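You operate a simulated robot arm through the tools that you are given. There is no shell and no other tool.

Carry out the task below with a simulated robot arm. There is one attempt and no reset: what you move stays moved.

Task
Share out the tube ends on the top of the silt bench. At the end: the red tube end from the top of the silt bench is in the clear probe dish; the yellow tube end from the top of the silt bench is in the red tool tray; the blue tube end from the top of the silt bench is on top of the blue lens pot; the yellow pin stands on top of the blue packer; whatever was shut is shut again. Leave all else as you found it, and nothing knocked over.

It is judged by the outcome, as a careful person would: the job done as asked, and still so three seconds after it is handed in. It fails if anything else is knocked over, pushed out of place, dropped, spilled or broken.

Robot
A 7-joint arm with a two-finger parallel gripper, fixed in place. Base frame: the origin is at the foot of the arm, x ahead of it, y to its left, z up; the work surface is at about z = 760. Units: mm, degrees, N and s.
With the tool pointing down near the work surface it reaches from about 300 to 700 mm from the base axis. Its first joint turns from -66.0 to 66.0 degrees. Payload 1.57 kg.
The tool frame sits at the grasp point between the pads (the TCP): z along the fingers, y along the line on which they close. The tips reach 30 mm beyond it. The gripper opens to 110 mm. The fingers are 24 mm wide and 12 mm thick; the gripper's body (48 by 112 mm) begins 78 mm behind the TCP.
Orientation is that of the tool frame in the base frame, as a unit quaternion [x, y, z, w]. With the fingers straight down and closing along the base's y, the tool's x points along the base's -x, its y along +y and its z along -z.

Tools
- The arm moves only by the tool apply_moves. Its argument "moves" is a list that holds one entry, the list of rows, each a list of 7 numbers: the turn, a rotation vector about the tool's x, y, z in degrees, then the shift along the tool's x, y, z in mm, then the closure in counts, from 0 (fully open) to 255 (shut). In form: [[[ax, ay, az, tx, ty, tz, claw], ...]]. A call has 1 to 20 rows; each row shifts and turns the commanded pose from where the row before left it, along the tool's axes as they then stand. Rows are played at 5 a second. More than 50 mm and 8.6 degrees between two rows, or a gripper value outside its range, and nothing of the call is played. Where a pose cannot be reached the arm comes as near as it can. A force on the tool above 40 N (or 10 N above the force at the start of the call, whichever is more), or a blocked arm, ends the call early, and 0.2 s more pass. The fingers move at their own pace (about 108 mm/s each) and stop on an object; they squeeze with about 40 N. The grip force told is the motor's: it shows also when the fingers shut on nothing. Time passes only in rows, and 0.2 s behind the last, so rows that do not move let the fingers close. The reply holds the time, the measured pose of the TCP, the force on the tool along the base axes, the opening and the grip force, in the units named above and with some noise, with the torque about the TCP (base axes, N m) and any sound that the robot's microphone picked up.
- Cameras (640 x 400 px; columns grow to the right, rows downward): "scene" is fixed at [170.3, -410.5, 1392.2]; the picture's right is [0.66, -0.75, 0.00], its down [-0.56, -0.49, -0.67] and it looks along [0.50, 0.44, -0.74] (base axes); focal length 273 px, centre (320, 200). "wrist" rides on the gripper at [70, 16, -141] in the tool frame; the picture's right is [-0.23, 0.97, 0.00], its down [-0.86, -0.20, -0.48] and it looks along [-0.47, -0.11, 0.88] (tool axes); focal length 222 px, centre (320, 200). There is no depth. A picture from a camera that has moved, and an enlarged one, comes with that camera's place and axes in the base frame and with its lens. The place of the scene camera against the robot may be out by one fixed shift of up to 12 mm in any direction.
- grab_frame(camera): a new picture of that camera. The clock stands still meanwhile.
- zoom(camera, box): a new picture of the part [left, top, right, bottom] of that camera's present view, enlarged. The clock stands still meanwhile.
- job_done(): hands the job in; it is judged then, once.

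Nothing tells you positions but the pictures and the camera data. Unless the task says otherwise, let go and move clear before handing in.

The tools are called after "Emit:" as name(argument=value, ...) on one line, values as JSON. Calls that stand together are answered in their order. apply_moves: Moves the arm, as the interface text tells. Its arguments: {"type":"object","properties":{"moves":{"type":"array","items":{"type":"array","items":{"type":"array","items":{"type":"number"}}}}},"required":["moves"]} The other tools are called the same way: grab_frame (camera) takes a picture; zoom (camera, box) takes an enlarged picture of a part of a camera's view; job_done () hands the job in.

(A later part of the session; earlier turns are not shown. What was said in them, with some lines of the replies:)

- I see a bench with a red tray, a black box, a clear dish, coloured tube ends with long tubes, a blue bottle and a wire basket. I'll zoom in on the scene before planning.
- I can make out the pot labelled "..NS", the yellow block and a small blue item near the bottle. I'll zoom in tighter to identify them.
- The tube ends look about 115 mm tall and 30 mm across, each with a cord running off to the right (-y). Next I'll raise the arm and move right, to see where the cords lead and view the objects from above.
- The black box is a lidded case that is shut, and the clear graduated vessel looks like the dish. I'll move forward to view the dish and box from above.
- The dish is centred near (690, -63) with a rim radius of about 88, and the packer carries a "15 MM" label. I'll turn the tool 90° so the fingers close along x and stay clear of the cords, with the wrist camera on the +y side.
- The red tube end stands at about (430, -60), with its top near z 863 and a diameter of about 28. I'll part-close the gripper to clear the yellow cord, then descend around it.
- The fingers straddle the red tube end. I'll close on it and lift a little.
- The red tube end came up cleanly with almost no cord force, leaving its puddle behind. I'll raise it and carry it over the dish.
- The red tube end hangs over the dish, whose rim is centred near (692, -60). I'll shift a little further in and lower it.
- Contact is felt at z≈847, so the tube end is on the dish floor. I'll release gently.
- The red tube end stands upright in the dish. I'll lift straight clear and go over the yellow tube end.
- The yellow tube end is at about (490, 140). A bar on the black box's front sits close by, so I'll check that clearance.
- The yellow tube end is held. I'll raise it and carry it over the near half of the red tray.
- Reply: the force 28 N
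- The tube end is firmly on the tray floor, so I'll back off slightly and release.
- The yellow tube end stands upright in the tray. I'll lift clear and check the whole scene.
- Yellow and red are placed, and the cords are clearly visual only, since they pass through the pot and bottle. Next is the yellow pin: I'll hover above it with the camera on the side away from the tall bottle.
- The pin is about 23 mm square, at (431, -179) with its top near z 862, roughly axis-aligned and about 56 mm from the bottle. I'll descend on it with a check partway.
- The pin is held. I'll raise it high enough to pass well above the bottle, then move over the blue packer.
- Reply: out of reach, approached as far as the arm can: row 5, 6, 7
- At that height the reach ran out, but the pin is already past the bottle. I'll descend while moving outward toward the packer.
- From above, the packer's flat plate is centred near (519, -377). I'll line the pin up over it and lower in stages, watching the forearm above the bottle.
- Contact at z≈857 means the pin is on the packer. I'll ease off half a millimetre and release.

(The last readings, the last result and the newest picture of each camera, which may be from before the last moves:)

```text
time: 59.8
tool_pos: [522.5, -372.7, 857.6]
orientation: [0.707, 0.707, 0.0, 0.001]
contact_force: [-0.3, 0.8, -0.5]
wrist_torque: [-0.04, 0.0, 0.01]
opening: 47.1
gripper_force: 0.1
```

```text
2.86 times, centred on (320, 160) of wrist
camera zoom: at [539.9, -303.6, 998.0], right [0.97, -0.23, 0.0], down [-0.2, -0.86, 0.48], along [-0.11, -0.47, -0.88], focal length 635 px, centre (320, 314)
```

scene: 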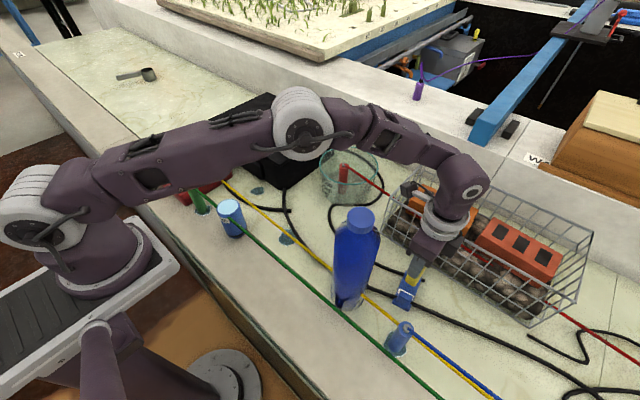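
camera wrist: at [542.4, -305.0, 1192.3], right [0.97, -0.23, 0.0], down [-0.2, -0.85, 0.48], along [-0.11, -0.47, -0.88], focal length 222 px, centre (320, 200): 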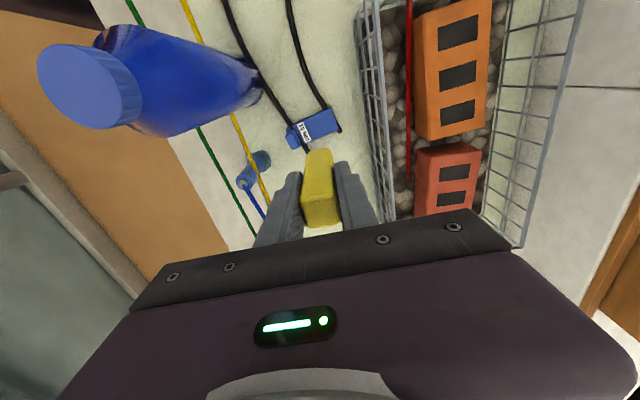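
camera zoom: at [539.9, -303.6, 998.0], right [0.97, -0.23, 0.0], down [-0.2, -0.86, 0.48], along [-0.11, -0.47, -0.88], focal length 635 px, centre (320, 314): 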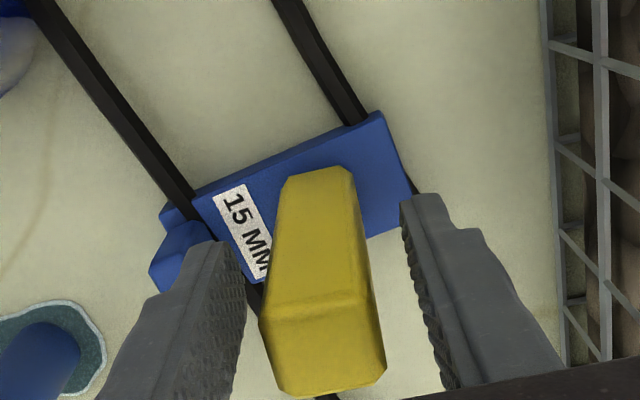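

The pin stands on the packer. I'll lift away, turn the tool back 45°, and move above the blue tube end.

Emit:
apply_moves(moves=[[[0, 0, 0, 0, 0, -10, 145], [0, 0, 0, 0, 0, -20, 145], [0, 0, 0, 0, 0, -30, 145], [0, 0, 0, 0, 0, -35, 145], [0, 0, 0, 0, 0, -35, 145], [0, 0, 0, 0, 0, -35, 145], [0, 0, 0, 0, 0, -20, 145], [0, 0, 0, 0, 0, 0, 145]]])

Emit:
zoom(camera="scene", box=[370, 200, 470, 320])

Emit:
zoom(camera="wrist", box=[220, 70, 420, 230])

```text
time: 61.6
tool_pos: [524.6, -373.1, 1044.3]
orientation: [0.707, 0.708, 0.001, 0.0]
contact_force: [0.4, -0.6, 0.6]
wrist_torque: [0.03, 0.02, 0.0]
opening: 47.5
gripper_force: 0.1
```

```text
3.33 times, centred on (420, 260) of scene
camera zoom: at [170.3, -410.5, 1392.2], right [0.66, -0.75, 0.0], down [-0.56, -0.49, -0.67], along [0.5, 0.44, -0.74], focal length 909 px, centre (-13, 0)
```

zoom: 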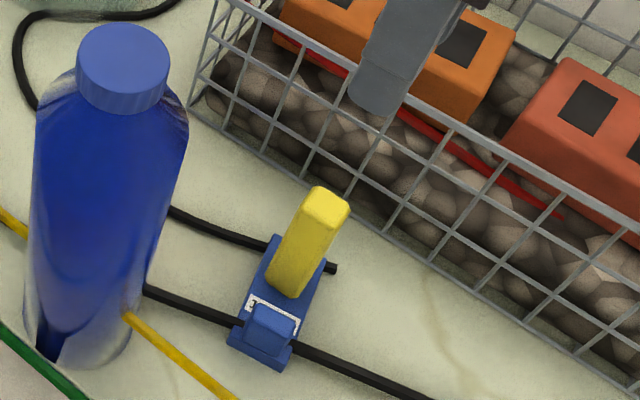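

```text
2.50 times, centred on (320, 150) of wrist
camera zoom: at [541.5, -304.2, 1185.1], right [0.97, -0.23, 0.0], down [-0.2, -0.86, 0.48], along [-0.11, -0.47, -0.88], focal length 555 px, centre (320, 325)
```

zoom: 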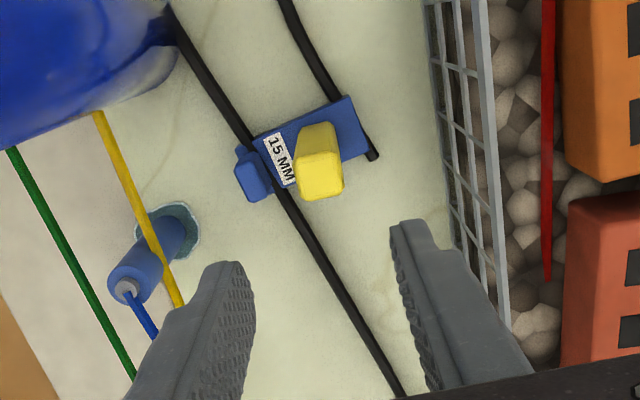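

Emit:
apply_moves(moves=[[[0, 0, -7.5, 0, 0, 0, 130], [0, 0, -7.5, 0, 0, 0, 130], [0, 0, -7.5, 0, 0, 0, 130], [0, 0, -7.5, 0, 0, 0, 130], [0, 0, -7.5, 0, 0, 0, 130], [0, 0, -7.5, 0, 0, 0, 130], [0, 0, 0, 0, 0, 0, 130]]])

Emit:
apply_moves(moves=[[[0, 0, 0, 10, -25, 0, 130], [0, 0, 0, 15, -30, 0, 130], [0, 0, 0, 15, -30, 0, 130], [0, 0, 0, 12, -25, 0, 130], [0, 0, 0, 8.5, -17, 0, 130], [0, 0, 0, 0, 0, 15, 130], [0, 0, 0, 0, 0, 15, 130], [0, 0, 0, 0, 0, 0, 130]]])

Emit:
grab_frame(camera="wrist")

Emit:
grab_frame(camera="scene")

```text
time: 63.2
tool_pos: [523.1, -375.0, 1042.5]
orientation: [0.381, 0.924, 0.0, 0.0]
contact_force: [-0.3, 0.9, 0.8]
wrist_torque: [0.03, -0.01, 0.01]
opening: 53.9
gripper_force: 0.0
```

```text
time: 65.0
tool_pos: [391.3, -421.5, 1011.0]
orientation: [0.383, 0.924, 0.0, 0.0]
contact_force: [-0.4, -0.6, 0.5]
wrist_torque: [-0.02, -0.01, 0.01]
opening: 53.9
gripper_force: 0.1
```

```text
taken
camera wrist: at [354.2, -360.1, 1151.7], right [0.85, 0.53, 0.0], down [0.46, -0.75, 0.48], along [0.25, -0.41, -0.88], focal length 222 px, centre (320, 200)
```

wrist: 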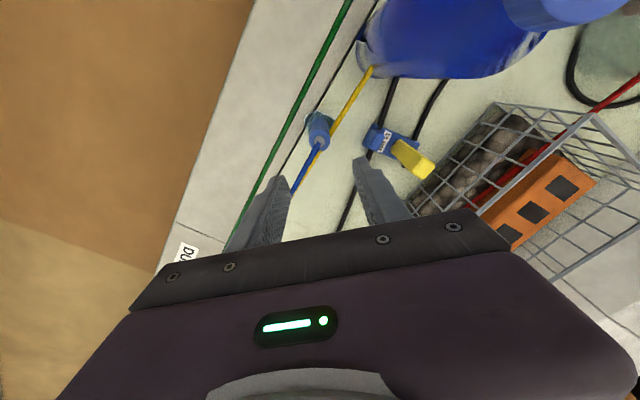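

```text
taken
```

scene: 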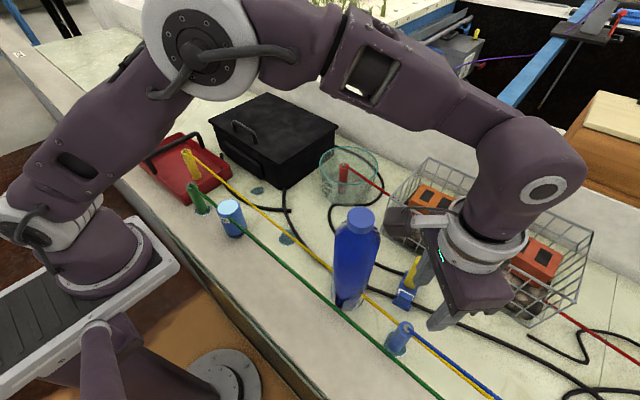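

Emit:
zoom(camera="wrist", box=[260, 90, 380, 165])

Emit:
zoom(camera="wrist", box=[340, 90, 460, 190])

```text
5.33 times, centred on (320, 128) of wrist
camera zoom: at [354.2, -360.1, 1151.7], right [0.85, 0.53, 0.0], down [0.46, -0.75, 0.48], along [0.25, -0.41, -0.88], focal length 1185 px, centre (320, 587)
```

zoom: 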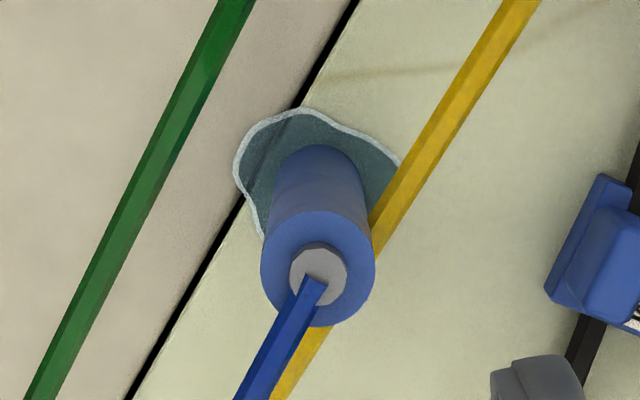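

```text
4.00 times, centred on (400, 140) of wrist
camera zoom: at [354.2, -360.1, 1151.7], right [0.85, 0.53, 0.0], down [0.46, -0.75, 0.48], along [0.25, -0.41, -0.88], focal length 888 px, centre (0, 440)
```

zoom: 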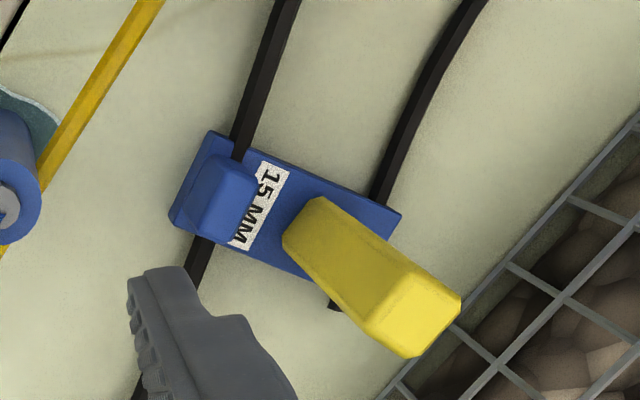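

The blue tube end is at about (390, -420). I'll descend around it and grip.

Emit:
apply_moves(moves=[[[0, 0, 0, 1.8, 0.6, 20, 130], [0, 0, 0, 0, 0, 30, 130], [0, 0, 0, 0, 0, 30, 130], [0, 0, 0, 0, 0, 30, 130], [0, 0, 0, 0, 0, 25, 130], [0, 0, 0, 0, 0, 20, 130], [0, 0, 0, 0, 0, 12, 130], [0, 0, 0, 0, 0, 0, 130]]])

Emit:
zoom(camera="wrist", box=[220, 90, 420, 230])

Emit:
grab_frame(camera="scene")

```text
time: 66.8
tool_pos: [390.2, -418.4, 843.8]
orientation: [0.383, 0.924, 0.0, 0.001]
contact_force: [-0.5, -0.2, 0.0]
wrist_torque: [0.0, -0.02, 0.0]
opening: 53.8
gripper_force: 0.0
```

```text
2.86 times, centred on (320, 160) of wrist
camera zoom: at [352.0, -356.8, 985.8], right [0.85, 0.53, 0.0], down [0.46, -0.75, 0.48], along [0.25, -0.41, -0.88], focal length 635 px, centre (320, 314)
```

zoom: 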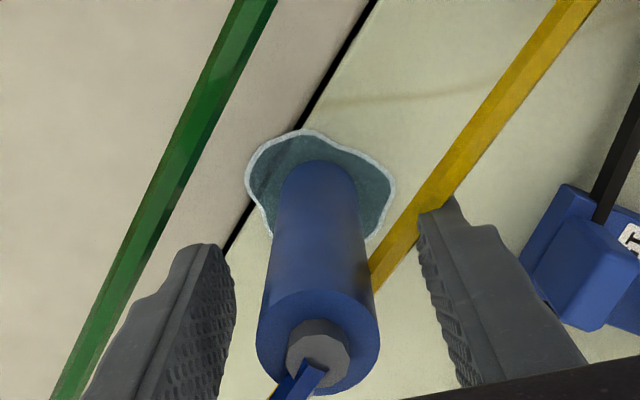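

```text
taken
```

scene: 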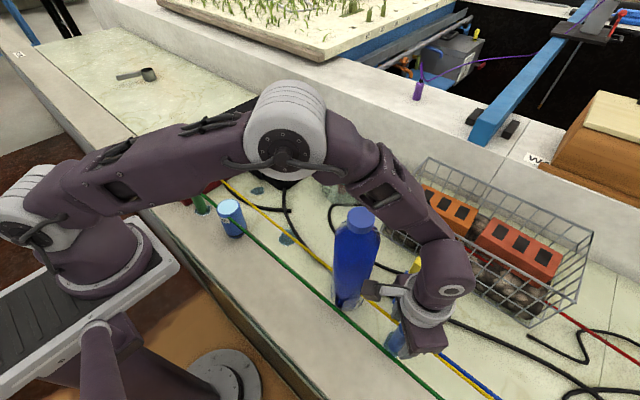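

Emit:
apply_moves(moves=[[[0, 0, 0, 0, 0, 0, 170], [0, 0, 0, 0, 0, 0, 220], [0, 0, 0, 0, 0, 0, 255], [0, 0, 0, 0, 0, 0, 255], [0, 0, 0, 0, 0, -4, 255], [0, 0, 0, 0, 0, -8, 255], [0, 0, 0, 0, 0, -12, 255], [0, 0, 0, 0, 0, 0, 255]]])

Emit:
zoom(camera="wrist", box=[220, 90, 420, 230])

Emit:
zoom(camera="scene", box=[320, 200, 480, 370])

```text
time: 68.6
tool_pos: [388.6, -418.3, 867.5]
orientation: [0.383, 0.924, 0.0, 0.0]
contact_force: [0.0, 0.7, -0.6]
wrist_torque: [0.01, 0.01, 0.01]
opening: 27.1
gripper_force: 38.0
```

```text
2.86 times, centred on (320, 160) of wrist
camera zoom: at [352.2, -356.5, 1009.6], right [0.85, 0.53, 0.0], down [0.46, -0.75, 0.48], along [0.25, -0.41, -0.88], focal length 635 px, centre (320, 314)
```

zoom: 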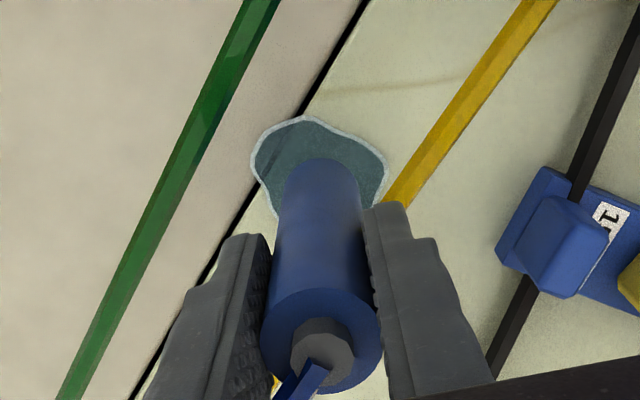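

```text
2.35 times, centred on (400, 285) of scene
camera zoom: at [170.3, -410.5, 1392.2], right [0.66, -0.75, 0.0], down [-0.56, -0.49, -0.67], along [0.5, 0.44, -0.74], focal length 642 px, centre (132, 0)
```

zoom: 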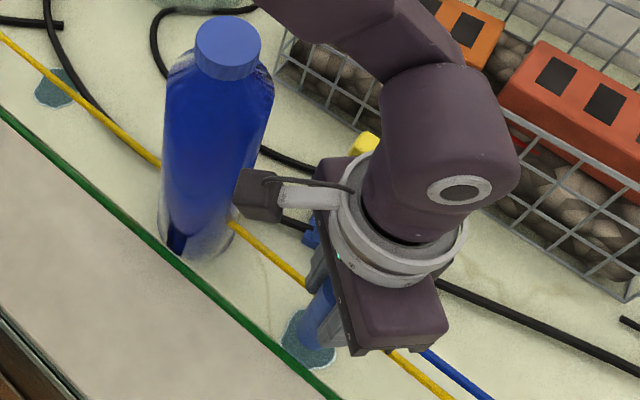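

The blue tube end is held. I'll lift it high, step away from the bottle, and carry it round to the lens pot.

Emit:
apply_moves(moves=[[[0, 0, 0, 0, 0, -15, 255], [0, 0, 0, 0, 0, -30, 255], [0, 0, 0, 0, 0, -35, 255], [0, 0, 0, 0, 0, -35, 255], [0, 0, 0, 0, 0, -35, 255], [0, 0, 0, 0, 0, -35, 255], [0, 0, 0, 0, 0, -35, 255], [0, 0, 0, 0, 0, -35, 255], [0, 0, 0, 0, 0, -33, 255], [0, 0, 0, 26.2, -12, 0, 255], [0, 0, 0, 26.2, -12, 0, 255], [0, 0, 0, 0, 0, 0, 255]]])

Emit:
grab_frame(camera="scene")

```text
time: 71.2
tool_pos: [336.4, -396.8, 1156.1]
orientation: [0.382, 0.924, 0.0, 0.0]
contact_force: [0.5, 0.6, -0.9]
wrist_torque: [0.0, 0.03, 0.0]
opening: 27.1
gripper_force: 37.1
```

```text
taken
```

scene: 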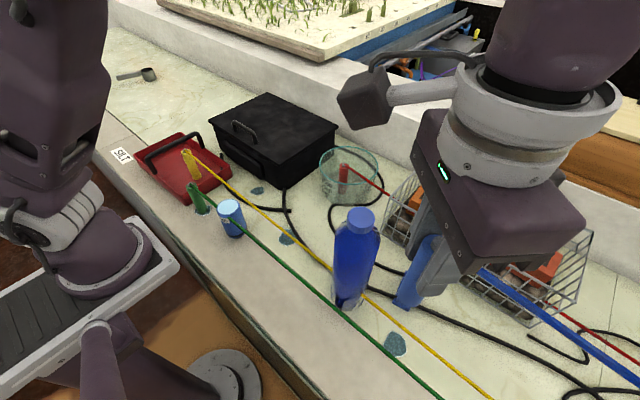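

Emit:
apply_moves(moves=[[[0, 0, 0, 17, 17, 0, 255], [0, 0, 0, 27.4, 29.2, 0, 255], [0, 0, 0, 27.4, 29.2, 0, 255], [0, 0, 0, 27.4, 29.2, 0, 255], [0, 0, 0, 27.4, 29.2, 0, 255], [0, 0, 0, 27.4, 29.2, 0, 255], [0, 0, 0, 27.4, 29.2, 0, 255], [0, 0, 0, 27.4, 29.2, 0, 255], [0, 0, 0, 27.4, 29.2, 0, 255], [0, 0, 0, 27.4, 29.2, 0, 255], [0, 0, 0, 27.4, 29.2, 0, 255], [0, 0, 0, 22, 23, 0, 255], [0, 0, 0, 0, 0, 0, 255]]])

Emit:
grab_frame(camera="scene")

Emit:
grab_frame(camera="wrist")

```text
time: 74.0
tool_pos: [349.8, 56.5, 1157.3]
orientation: [0.383, 0.924, 0.0, 0.0]
contact_force: [-1.1, -0.6, 0.3]
wrist_torque: [-0.01, 0.03, -0.03]
opening: 27.2
gripper_force: 37.2
```

```text
taken
```

scene: 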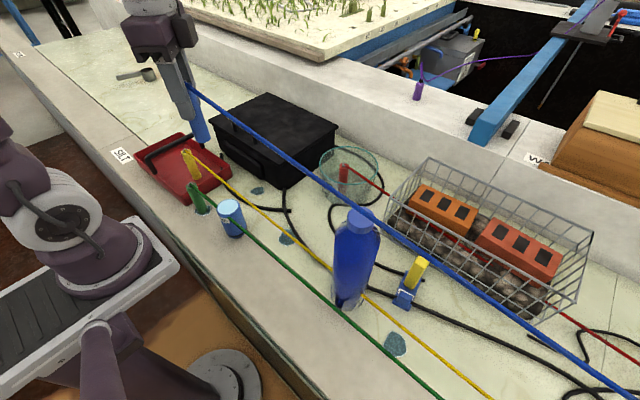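

```text
taken
camera wrist: at [312.3, 118.0, 1298.3], right [0.85, 0.53, 0.0], down [0.46, -0.75, 0.48], along [0.25, -0.41, -0.88], focal length 222 px, centre (320, 200)
```

wrist: 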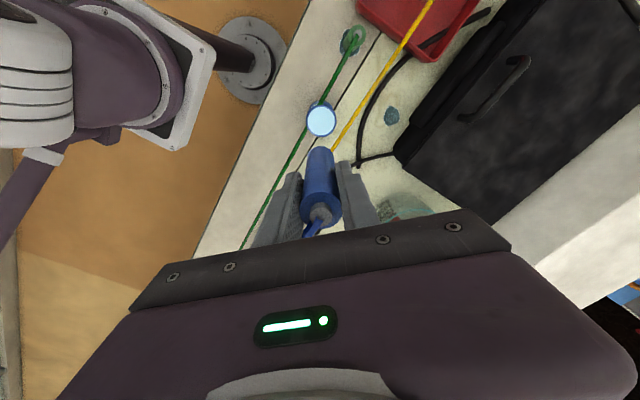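

Emit:
zoom(camera="wrist", box=[270, 80, 370, 150])

Emit:
zoom(camera="scene", box=[190, 180, 280, 250])

```text
5.71 times, centred on (320, 115) of wrist
camera zoom: at [312.3, 118.0, 1298.3], right [0.85, 0.53, 0.0], down [0.46, -0.75, 0.48], along [0.25, -0.41, -0.88], focal length 1269 px, centre (320, 686)
```

zoom: 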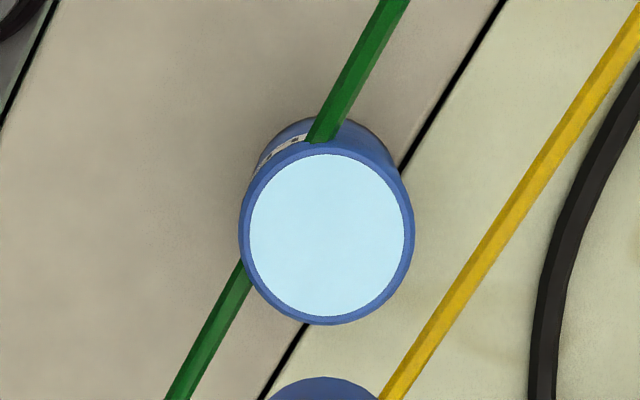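

```text
5.71 times, centred on (235, 215) of scene
camera zoom: at [170.3, -410.5, 1392.2], right [0.66, -0.75, 0.0], down [-0.56, -0.49, -0.67], along [0.5, 0.44, -0.74], focal length 1559 px, centre (806, 114)
```

zoom: 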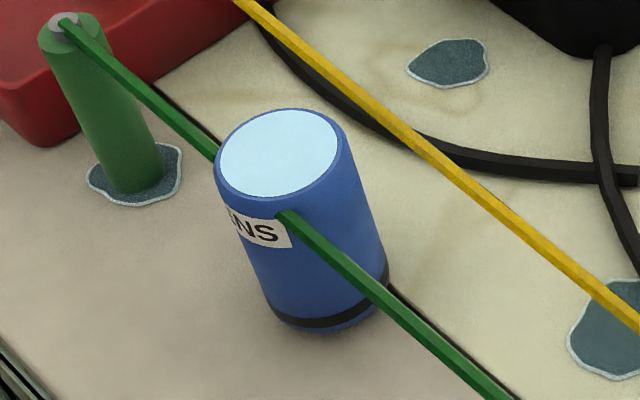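

The lens pot's top is centred near (350, 60.5) at z≈868. I'll line up and lower the blue tube end toward it.

Emit:
apply_moves(moves=[[[0, 0, 0, 3.7, 3.1, 0, 255], [0, 0, 0, 0, 0, 25, 255], [0, 0, 0, 0, 0, 35, 255], [0, 0, 0, 0, 0, 35, 255], [0, 0, 0, 0, 0, 30, 255], [0, 0, 0, 0, 0, 25, 255], [0, 0, 0, 0, 0, 15, 255], [0, 0, 0, 0, 0, 0, 255]]])

Emit:
zoom(camera="scene", box=[180, 130, 290, 250])

Emit:
zoom(camera="wrist", box=[240, 60, 400, 230])

```text
time: 75.8
tool_pos: [349.5, 62.5, 991.0]
orientation: [0.382, 0.924, 0.0, 0.0]
contact_force: [-0.2, -0.1, -1.0]
wrist_torque: [0.0, 0.01, 0.01]
opening: 27.0
gripper_force: 37.8
```

```text
3.33 times, centred on (235, 190) of scene
camera zoom: at [170.3, -410.5, 1392.2], right [0.66, -0.75, 0.0], down [-0.56, -0.49, -0.67], along [0.5, 0.44, -0.74], focal length 909 px, centre (603, 233)
```

zoom: 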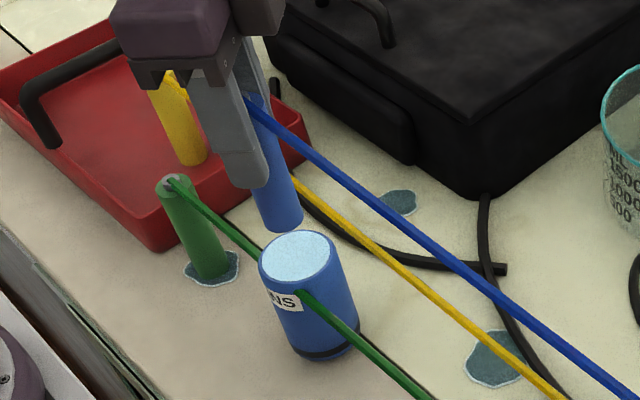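

```text
2.35 times, centred on (320, 145) of wrist
camera zoom: at [312.4, 123.7, 1132.9], right [0.85, 0.53, 0.0], down [0.46, -0.75, 0.48], along [0.25, -0.41, -0.88], focal length 523 px, centre (320, 329)
```

zoom: 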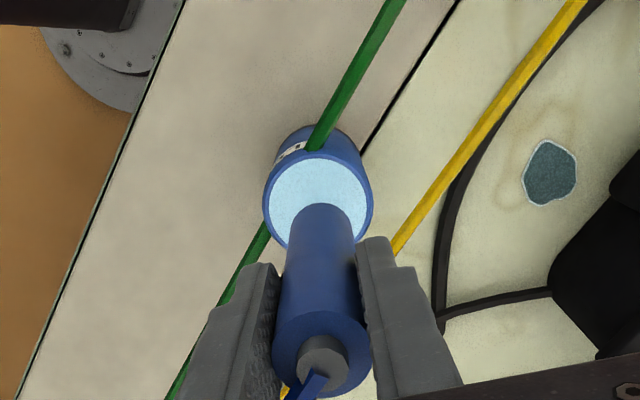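

Emit:
apply_moves(moves=[[[0, 0, 0, 1, -0.3, 10, 255], [0, 0, 0, 0, 0, 10, 255], [0, 0, 0, 0, 0, 8, 255], [0, 0, 0, 0, 0, 4, 255], [0, 0, 0, 0, 0, 0, 255]]])

Emit:
zoom(camera="scene", box=[180, 130, 290, 250])

Emit:
zoom(camera="wrist", box=[240, 60, 400, 230])

```text
time: 77.0
tool_pos: [347.3, 62.9, 961.4]
orientation: [0.383, 0.924, 0.0, 0.0]
contact_force: [-0.2, 0.0, -0.4]
wrist_torque: [-0.01, 0.01, 0.02]
opening: 27.1
gripper_force: 37.7
```

```text
3.33 times, centred on (235, 190) of scene
camera zoom: at [170.3, -410.5, 1392.2], right [0.66, -0.75, 0.0], down [-0.56, -0.49, -0.67], along [0.5, 0.44, -0.74], focal length 909 px, centre (603, 233)
```

zoom: 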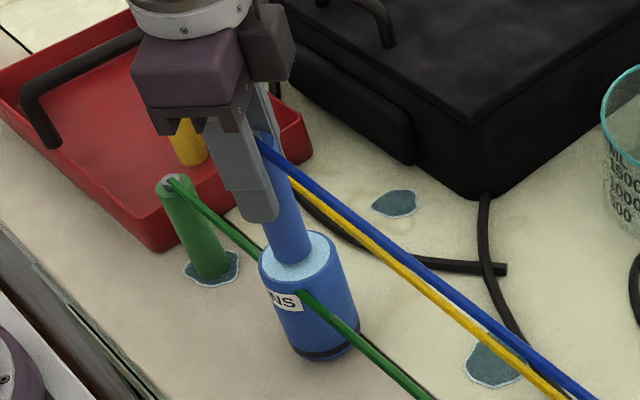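

```text
2.35 times, centred on (320, 145) of wrist
camera zoom: at [310.3, 123.9, 1100.9], right [0.85, 0.53, 0.0], down [0.46, -0.75, 0.48], along [0.25, -0.41, -0.88], focal length 523 px, centre (320, 329)
```

zoom: 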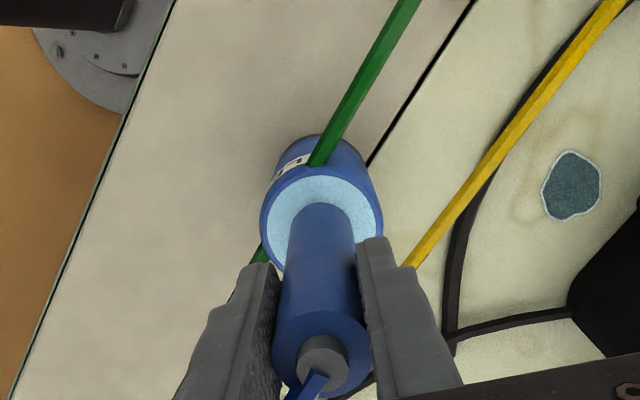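

Emit:
apply_moves(moves=[[[0, 0, 0, -1.8, 0.3, 0, 255], [0, 0, 0, 0, 0, 4, 255], [0, 0, 0, 0, 0, 2, 255], [0, 0, 0, 0, 0, 0, 255]]])

Emit:
apply_moves(moves=[[[0, 0, 0, 0, 0, 1.5, 255], [0, 0, 0, 0, 0, 0, 255]]])

```text
time: 78.0
tool_pos: [349.7, 62.0, 953.8]
orientation: [0.383, 0.924, 0.0, 0.0]
contact_force: [-0.1, -0.2, -0.8]
wrist_torque: [0.0, 0.02, 0.02]
opening: 27.1
gripper_force: 37.8
```

```text
time: 78.6
tool_pos: [349.3, 61.4, 950.3]
orientation: [0.383, 0.924, 0.001, 0.001]
contact_force: [-0.4, -1.6, 27.7]
wrist_torque: [-0.13, 0.1, -0.01]
opening: 27.0
gripper_force: 37.8
```

Contact with the pot top. I'll back off until the load is light.

Emit:
apply_moves(moves=[[[0, 0, 0, 0, 0, -0.8, 255], [0, 0, 0, 0, 0, 0, 255]]])

Emit:
zoom(camera="wrist", box=[240, 60, 400, 230])

Emit:
zoom(camera="scene", box=[190, 150, 290, 250])

```text
time: 79.2
tool_pos: [349.4, 62.4, 952.7]
orientation: [0.383, 0.924, 0.0, 0.001]
contact_force: [1.6, -0.1, 5.2]
wrist_torque: [-0.04, -0.21, 0.0]
opening: 26.9
gripper_force: 37.9
```

```text
2.35 times, centred on (320, 145) of wrist
camera zoom: at [311.5, 122.9, 1093.9], right [0.85, 0.53, 0.0], down [0.46, -0.75, 0.48], along [0.25, -0.41, -0.88], focal length 523 px, centre (320, 329)
```

zoom: 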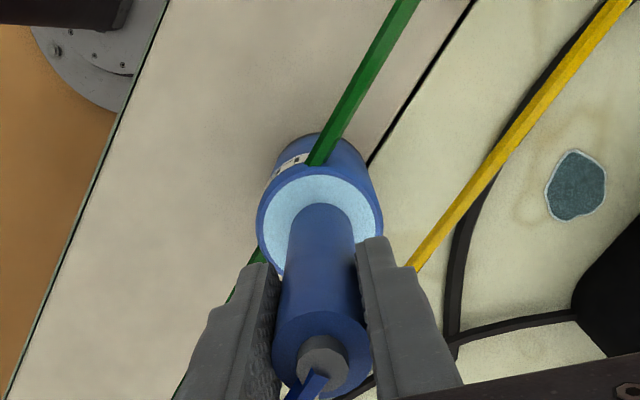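

```text
4.00 times, centred on (240, 200) of scene
camera zoom: at [170.3, -410.5, 1392.2], right [0.66, -0.75, 0.0], down [-0.56, -0.49, -0.67], along [0.5, 0.44, -0.74], focal length 1091 px, centre (640, 200)
```

zoom: 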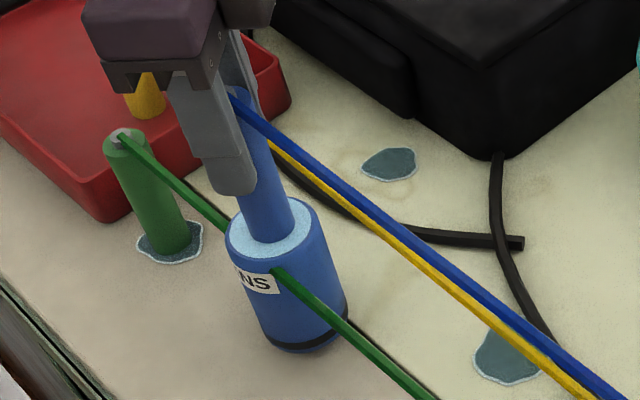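

Emit:
apply_moves(moves=[[[0, 0, 0, 0, 0, 0, 188], [0, 0, 0, 0, 0, 0, 180], [0, 0, 0, 0, 0, 0, 165], [0, 0, 0, 0, 0, 0, 145], [0, 0, 0, 0, 0, 0, 125], [0, 0, 0, 0, 0, 0, 125]]])

Emit:
zoom(camera="wrist", box=[240, 60, 400, 230])

Emit:
zoom(camera="scene", box=[190, 150, 290, 250])

```text
time: 80.6
tool_pos: [349.2, 60.8, 953.5]
orientation: [0.383, 0.924, 0.001, 0.0]
contact_force: [0.6, -0.7, -0.4]
wrist_torque: [-0.01, 0.01, 0.01]
opening: 55.9
gripper_force: 0.1
```

```text
2.35 times, centred on (320, 145) of wrist
camera zoom: at [311.5, 122.9, 1094.0], right [0.85, 0.53, 0.0], down [0.46, -0.75, 0.48], along [0.25, -0.41, -0.88], focal length 523 px, centre (320, 329)
```

zoom: 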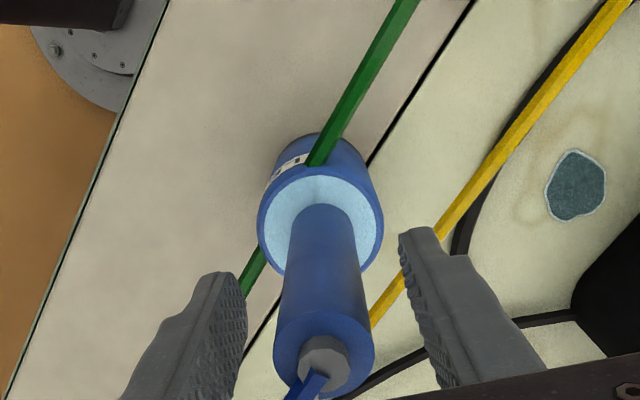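

```text
4.00 times, centred on (240, 200) of scene
camera zoom: at [170.3, -410.5, 1392.2], right [0.66, -0.75, 0.0], down [-0.56, -0.49, -0.67], along [0.5, 0.44, -0.74], focal length 1091 px, centre (640, 200)
```

zoom: 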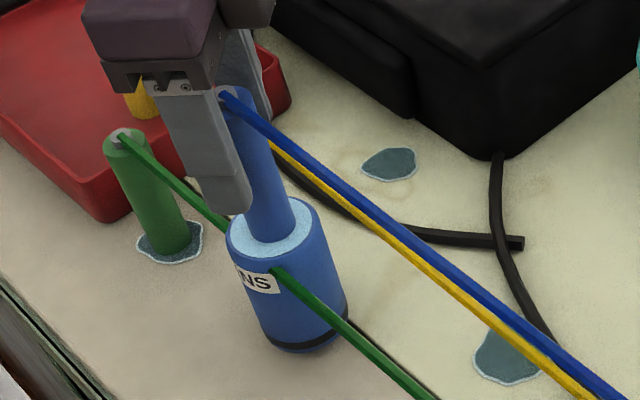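

The blue tube end stands on the pot. I'll lift straight up and clear.

Emit:
apply_moves(moves=[[[0, 0, 0, 0, 0, -8, 125], [0, 0, 0, 0, 0, -15, 125], [0, 0, 0, 0, 0, -25, 125], [0, 0, 0, 0, 0, -35, 125], [0, 0, 0, 0, 0, -35, 125], [0, 0, 0, 0, 0, -35, 125], [0, 0, 0, 0, 0, -35, 125], [0, 0, 0, 0, 0, -30, 125], [0, 0, 0, 0, 0, 0, 125]]])

Emit:
grab_frame(camera="scene")

Emit:
grab_frame(camera="wrist")

Emit:
zoom(camera="scene", box=[110, 120, 290, 250])

Emit:
zoom(camera="scene", box=[300, 130, 460, 330])

```text
time: 82.6
tool_pos: [349.6, 61.6, 1170.9]
orientation: [0.382, 0.924, 0.0, -0.001]
contact_force: [0.3, 0.3, -0.3]
wrist_torque: [0.03, -0.02, -0.01]
opening: 56.0
gripper_force: 0.0
```

```text
taken
```

scene: 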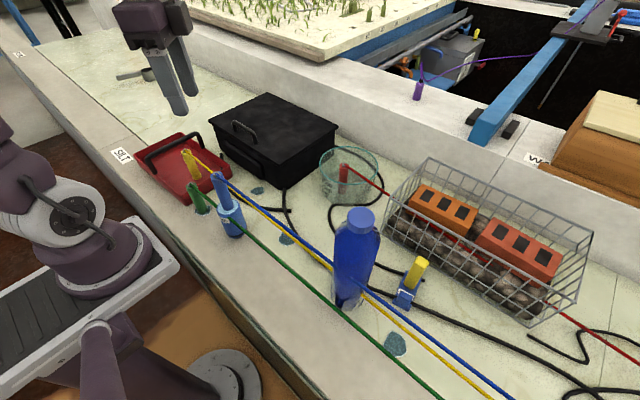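

```text
taken
camera wrist: at [311.9, 122.3, 1313.2], right [0.85, 0.53, 0.0], down [0.46, -0.75, 0.48], along [0.25, -0.41, -0.88], focal length 222 px, centre (320, 200)
```

wrist: 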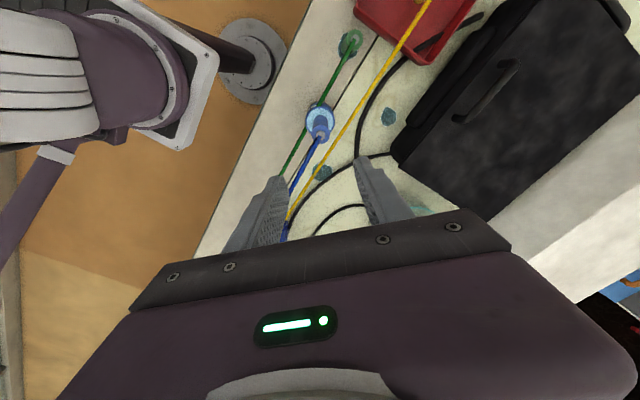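

```text
3.08 times, centred on (200, 185) of scene
camera zoom: at [170.3, -410.5, 1392.2], right [0.66, -0.75, 0.0], down [-0.56, -0.49, -0.67], along [0.5, 0.44, -0.74], focal length 839 px, centre (689, 246)
```

zoom: 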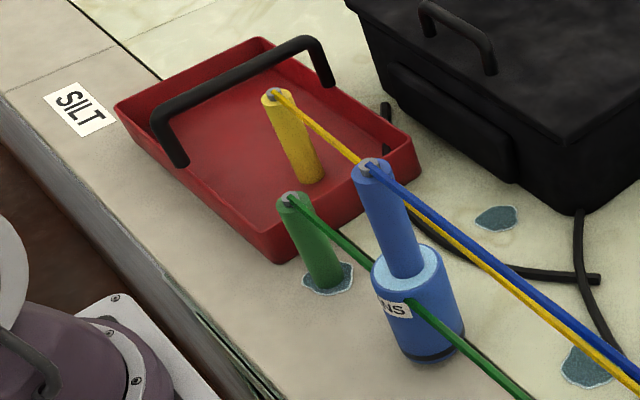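

```text
2.00 times, centred on (380, 230) of scene
camera zoom: at [170.3, -410.5, 1392.2], right [0.66, -0.75, 0.0], down [-0.56, -0.49, -0.67], along [0.5, 0.44, -0.74], focal length 546 px, centre (200, 140)
```

zoom: 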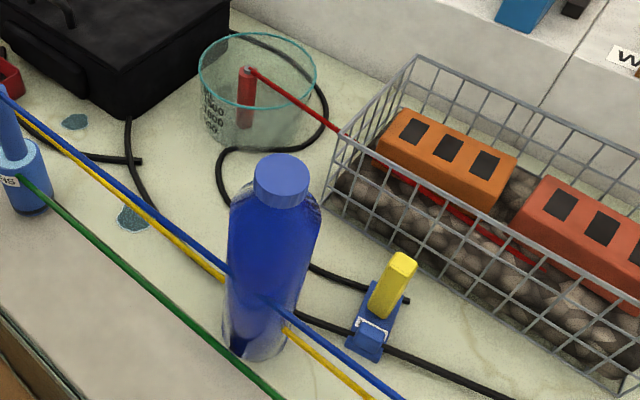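

All four items look placed and upright. I'll let a little time pass and check that nothing drifts before handing in.

Emit:
apply_moves(moves=[[[0, 0, 0, 0, 0, -15, 100], [0, 0, 0, 0, 0, 0, 60], [0, 0, 0, 0, 0, 0, 0], [0, 0, 0, 0, 0, 0, 0], [0, 0, 0, 0, 0, 0, 0], [0, 0, 0, 0, 0, 0, 0], [0, 0, 0, 0, 0, 0, 0], [0, 0, 0, 0, 0, 0, 0], [0, 0, 0, 0, 0, 0, 0], [0, 0, 0, 0, 0, 0, 0], [0, 0, 0, 0, 0, 0, 0], [0, 0, 0, 0, 0, 0, 0], [0, 0, 0, 0, 0, 0, 0], [0, 0, 0, 0, 0, 0, 0]]])

Emit:
grab_frame(camera="scene")

Emit:
zoom(camera="scene", box=[370, 230, 450, 320])

Emit:
zoom(camera="scene", box=[300, 130, 400, 220])

Emit:
zoom(camera="scene", box=[110, 120, 290, 250])

```text
time: 85.6
tool_pos: [349.6, 62.6, 1186.5]
orientation: [0.382, 0.924, -0.001, 0.0]
contact_force: [-0.5, 0.8, 0.0]
wrist_torque: [-0.02, -0.03, 0.02]
opening: 110.0
gripper_force: 0.1
```

```text
taken
```

scene: 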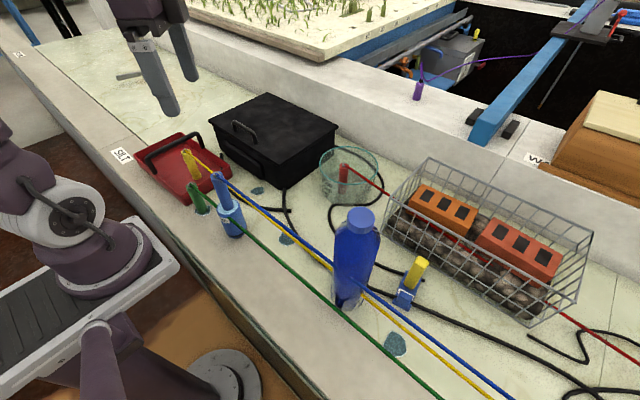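

```text
4.44 times, centred on (410, 275) of scene
camera zoom: at [170.3, -410.5, 1392.2], right [0.66, -0.75, 0.0], down [-0.56, -0.49, -0.67], along [0.5, 0.44, -0.74], focal length 1212 px, centre (-80, -133)
```

zoom: 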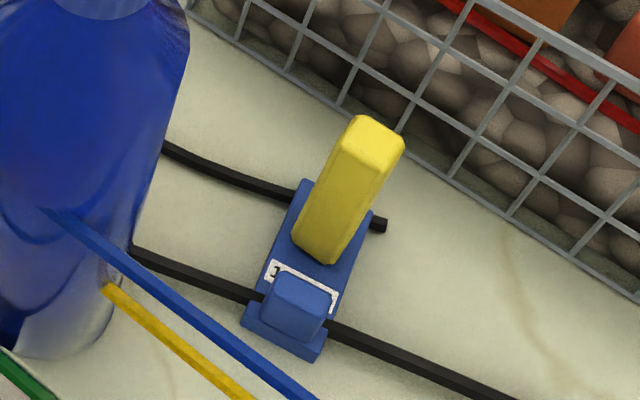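

```text
4.44 times, centred on (350, 175) of scene
camera zoom: at [170.3, -410.5, 1392.2], right [0.66, -0.75, 0.0], down [-0.56, -0.49, -0.67], along [0.5, 0.44, -0.74], focal length 1212 px, centre (187, 311)
```

zoom: 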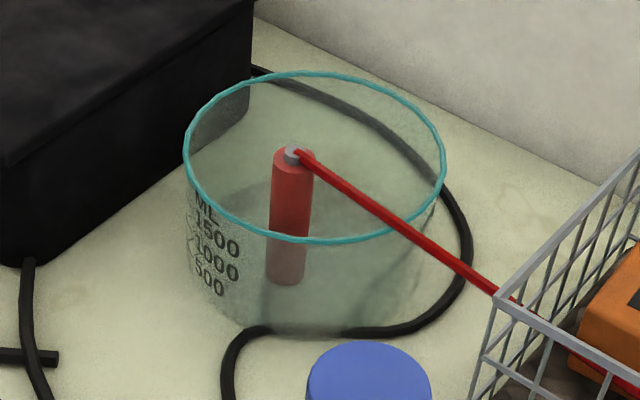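

```text
3.08 times, centred on (200, 185) of scene
camera zoom: at [170.3, -410.5, 1392.2], right [0.66, -0.75, 0.0], down [-0.56, -0.49, -0.67], along [0.5, 0.44, -0.74], focal length 839 px, centre (689, 246)
```

zoom: 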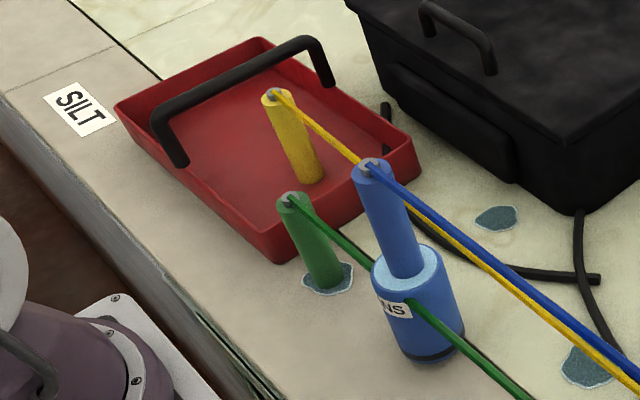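

Three seconds on, nothing has moved. The red tube end is in the clear dish, yellow is in the red tray, blue is on the lens pot and the yellow pin stands on the packer. The black box was never opened and everything else is where it was, with the gripper empty and clear, so I'm handing in.

Emit:
job_done()

```text
The job is handed in.
```

The job is handed in, and all four items are where you asked. I watched them for about three seconds after the last release, and nothing moved or tipped.

- **Red tube end:** standing upright in the clear probe dish. I took this to be the clear graduated vessel, since it was the only clear dish in sight.
- **Yellow tube end:** standing in the red tool tray, in the half nearest the arm.
- **Blue tube end:** standing centred on top of the blue lens pot.
- **Yellow pin:** standing on the flat plate of the blue packer.

I never opened anything, so the black box is still shut. The green tube end, bottle, basket and everything else look as they did at the start. The arm is empty and clear of the bench.

The tube ends' cords now run across other items. The yellow and blue cords pass straight through the bottle in the pictures. None of them moved anything or pulled on the arm.
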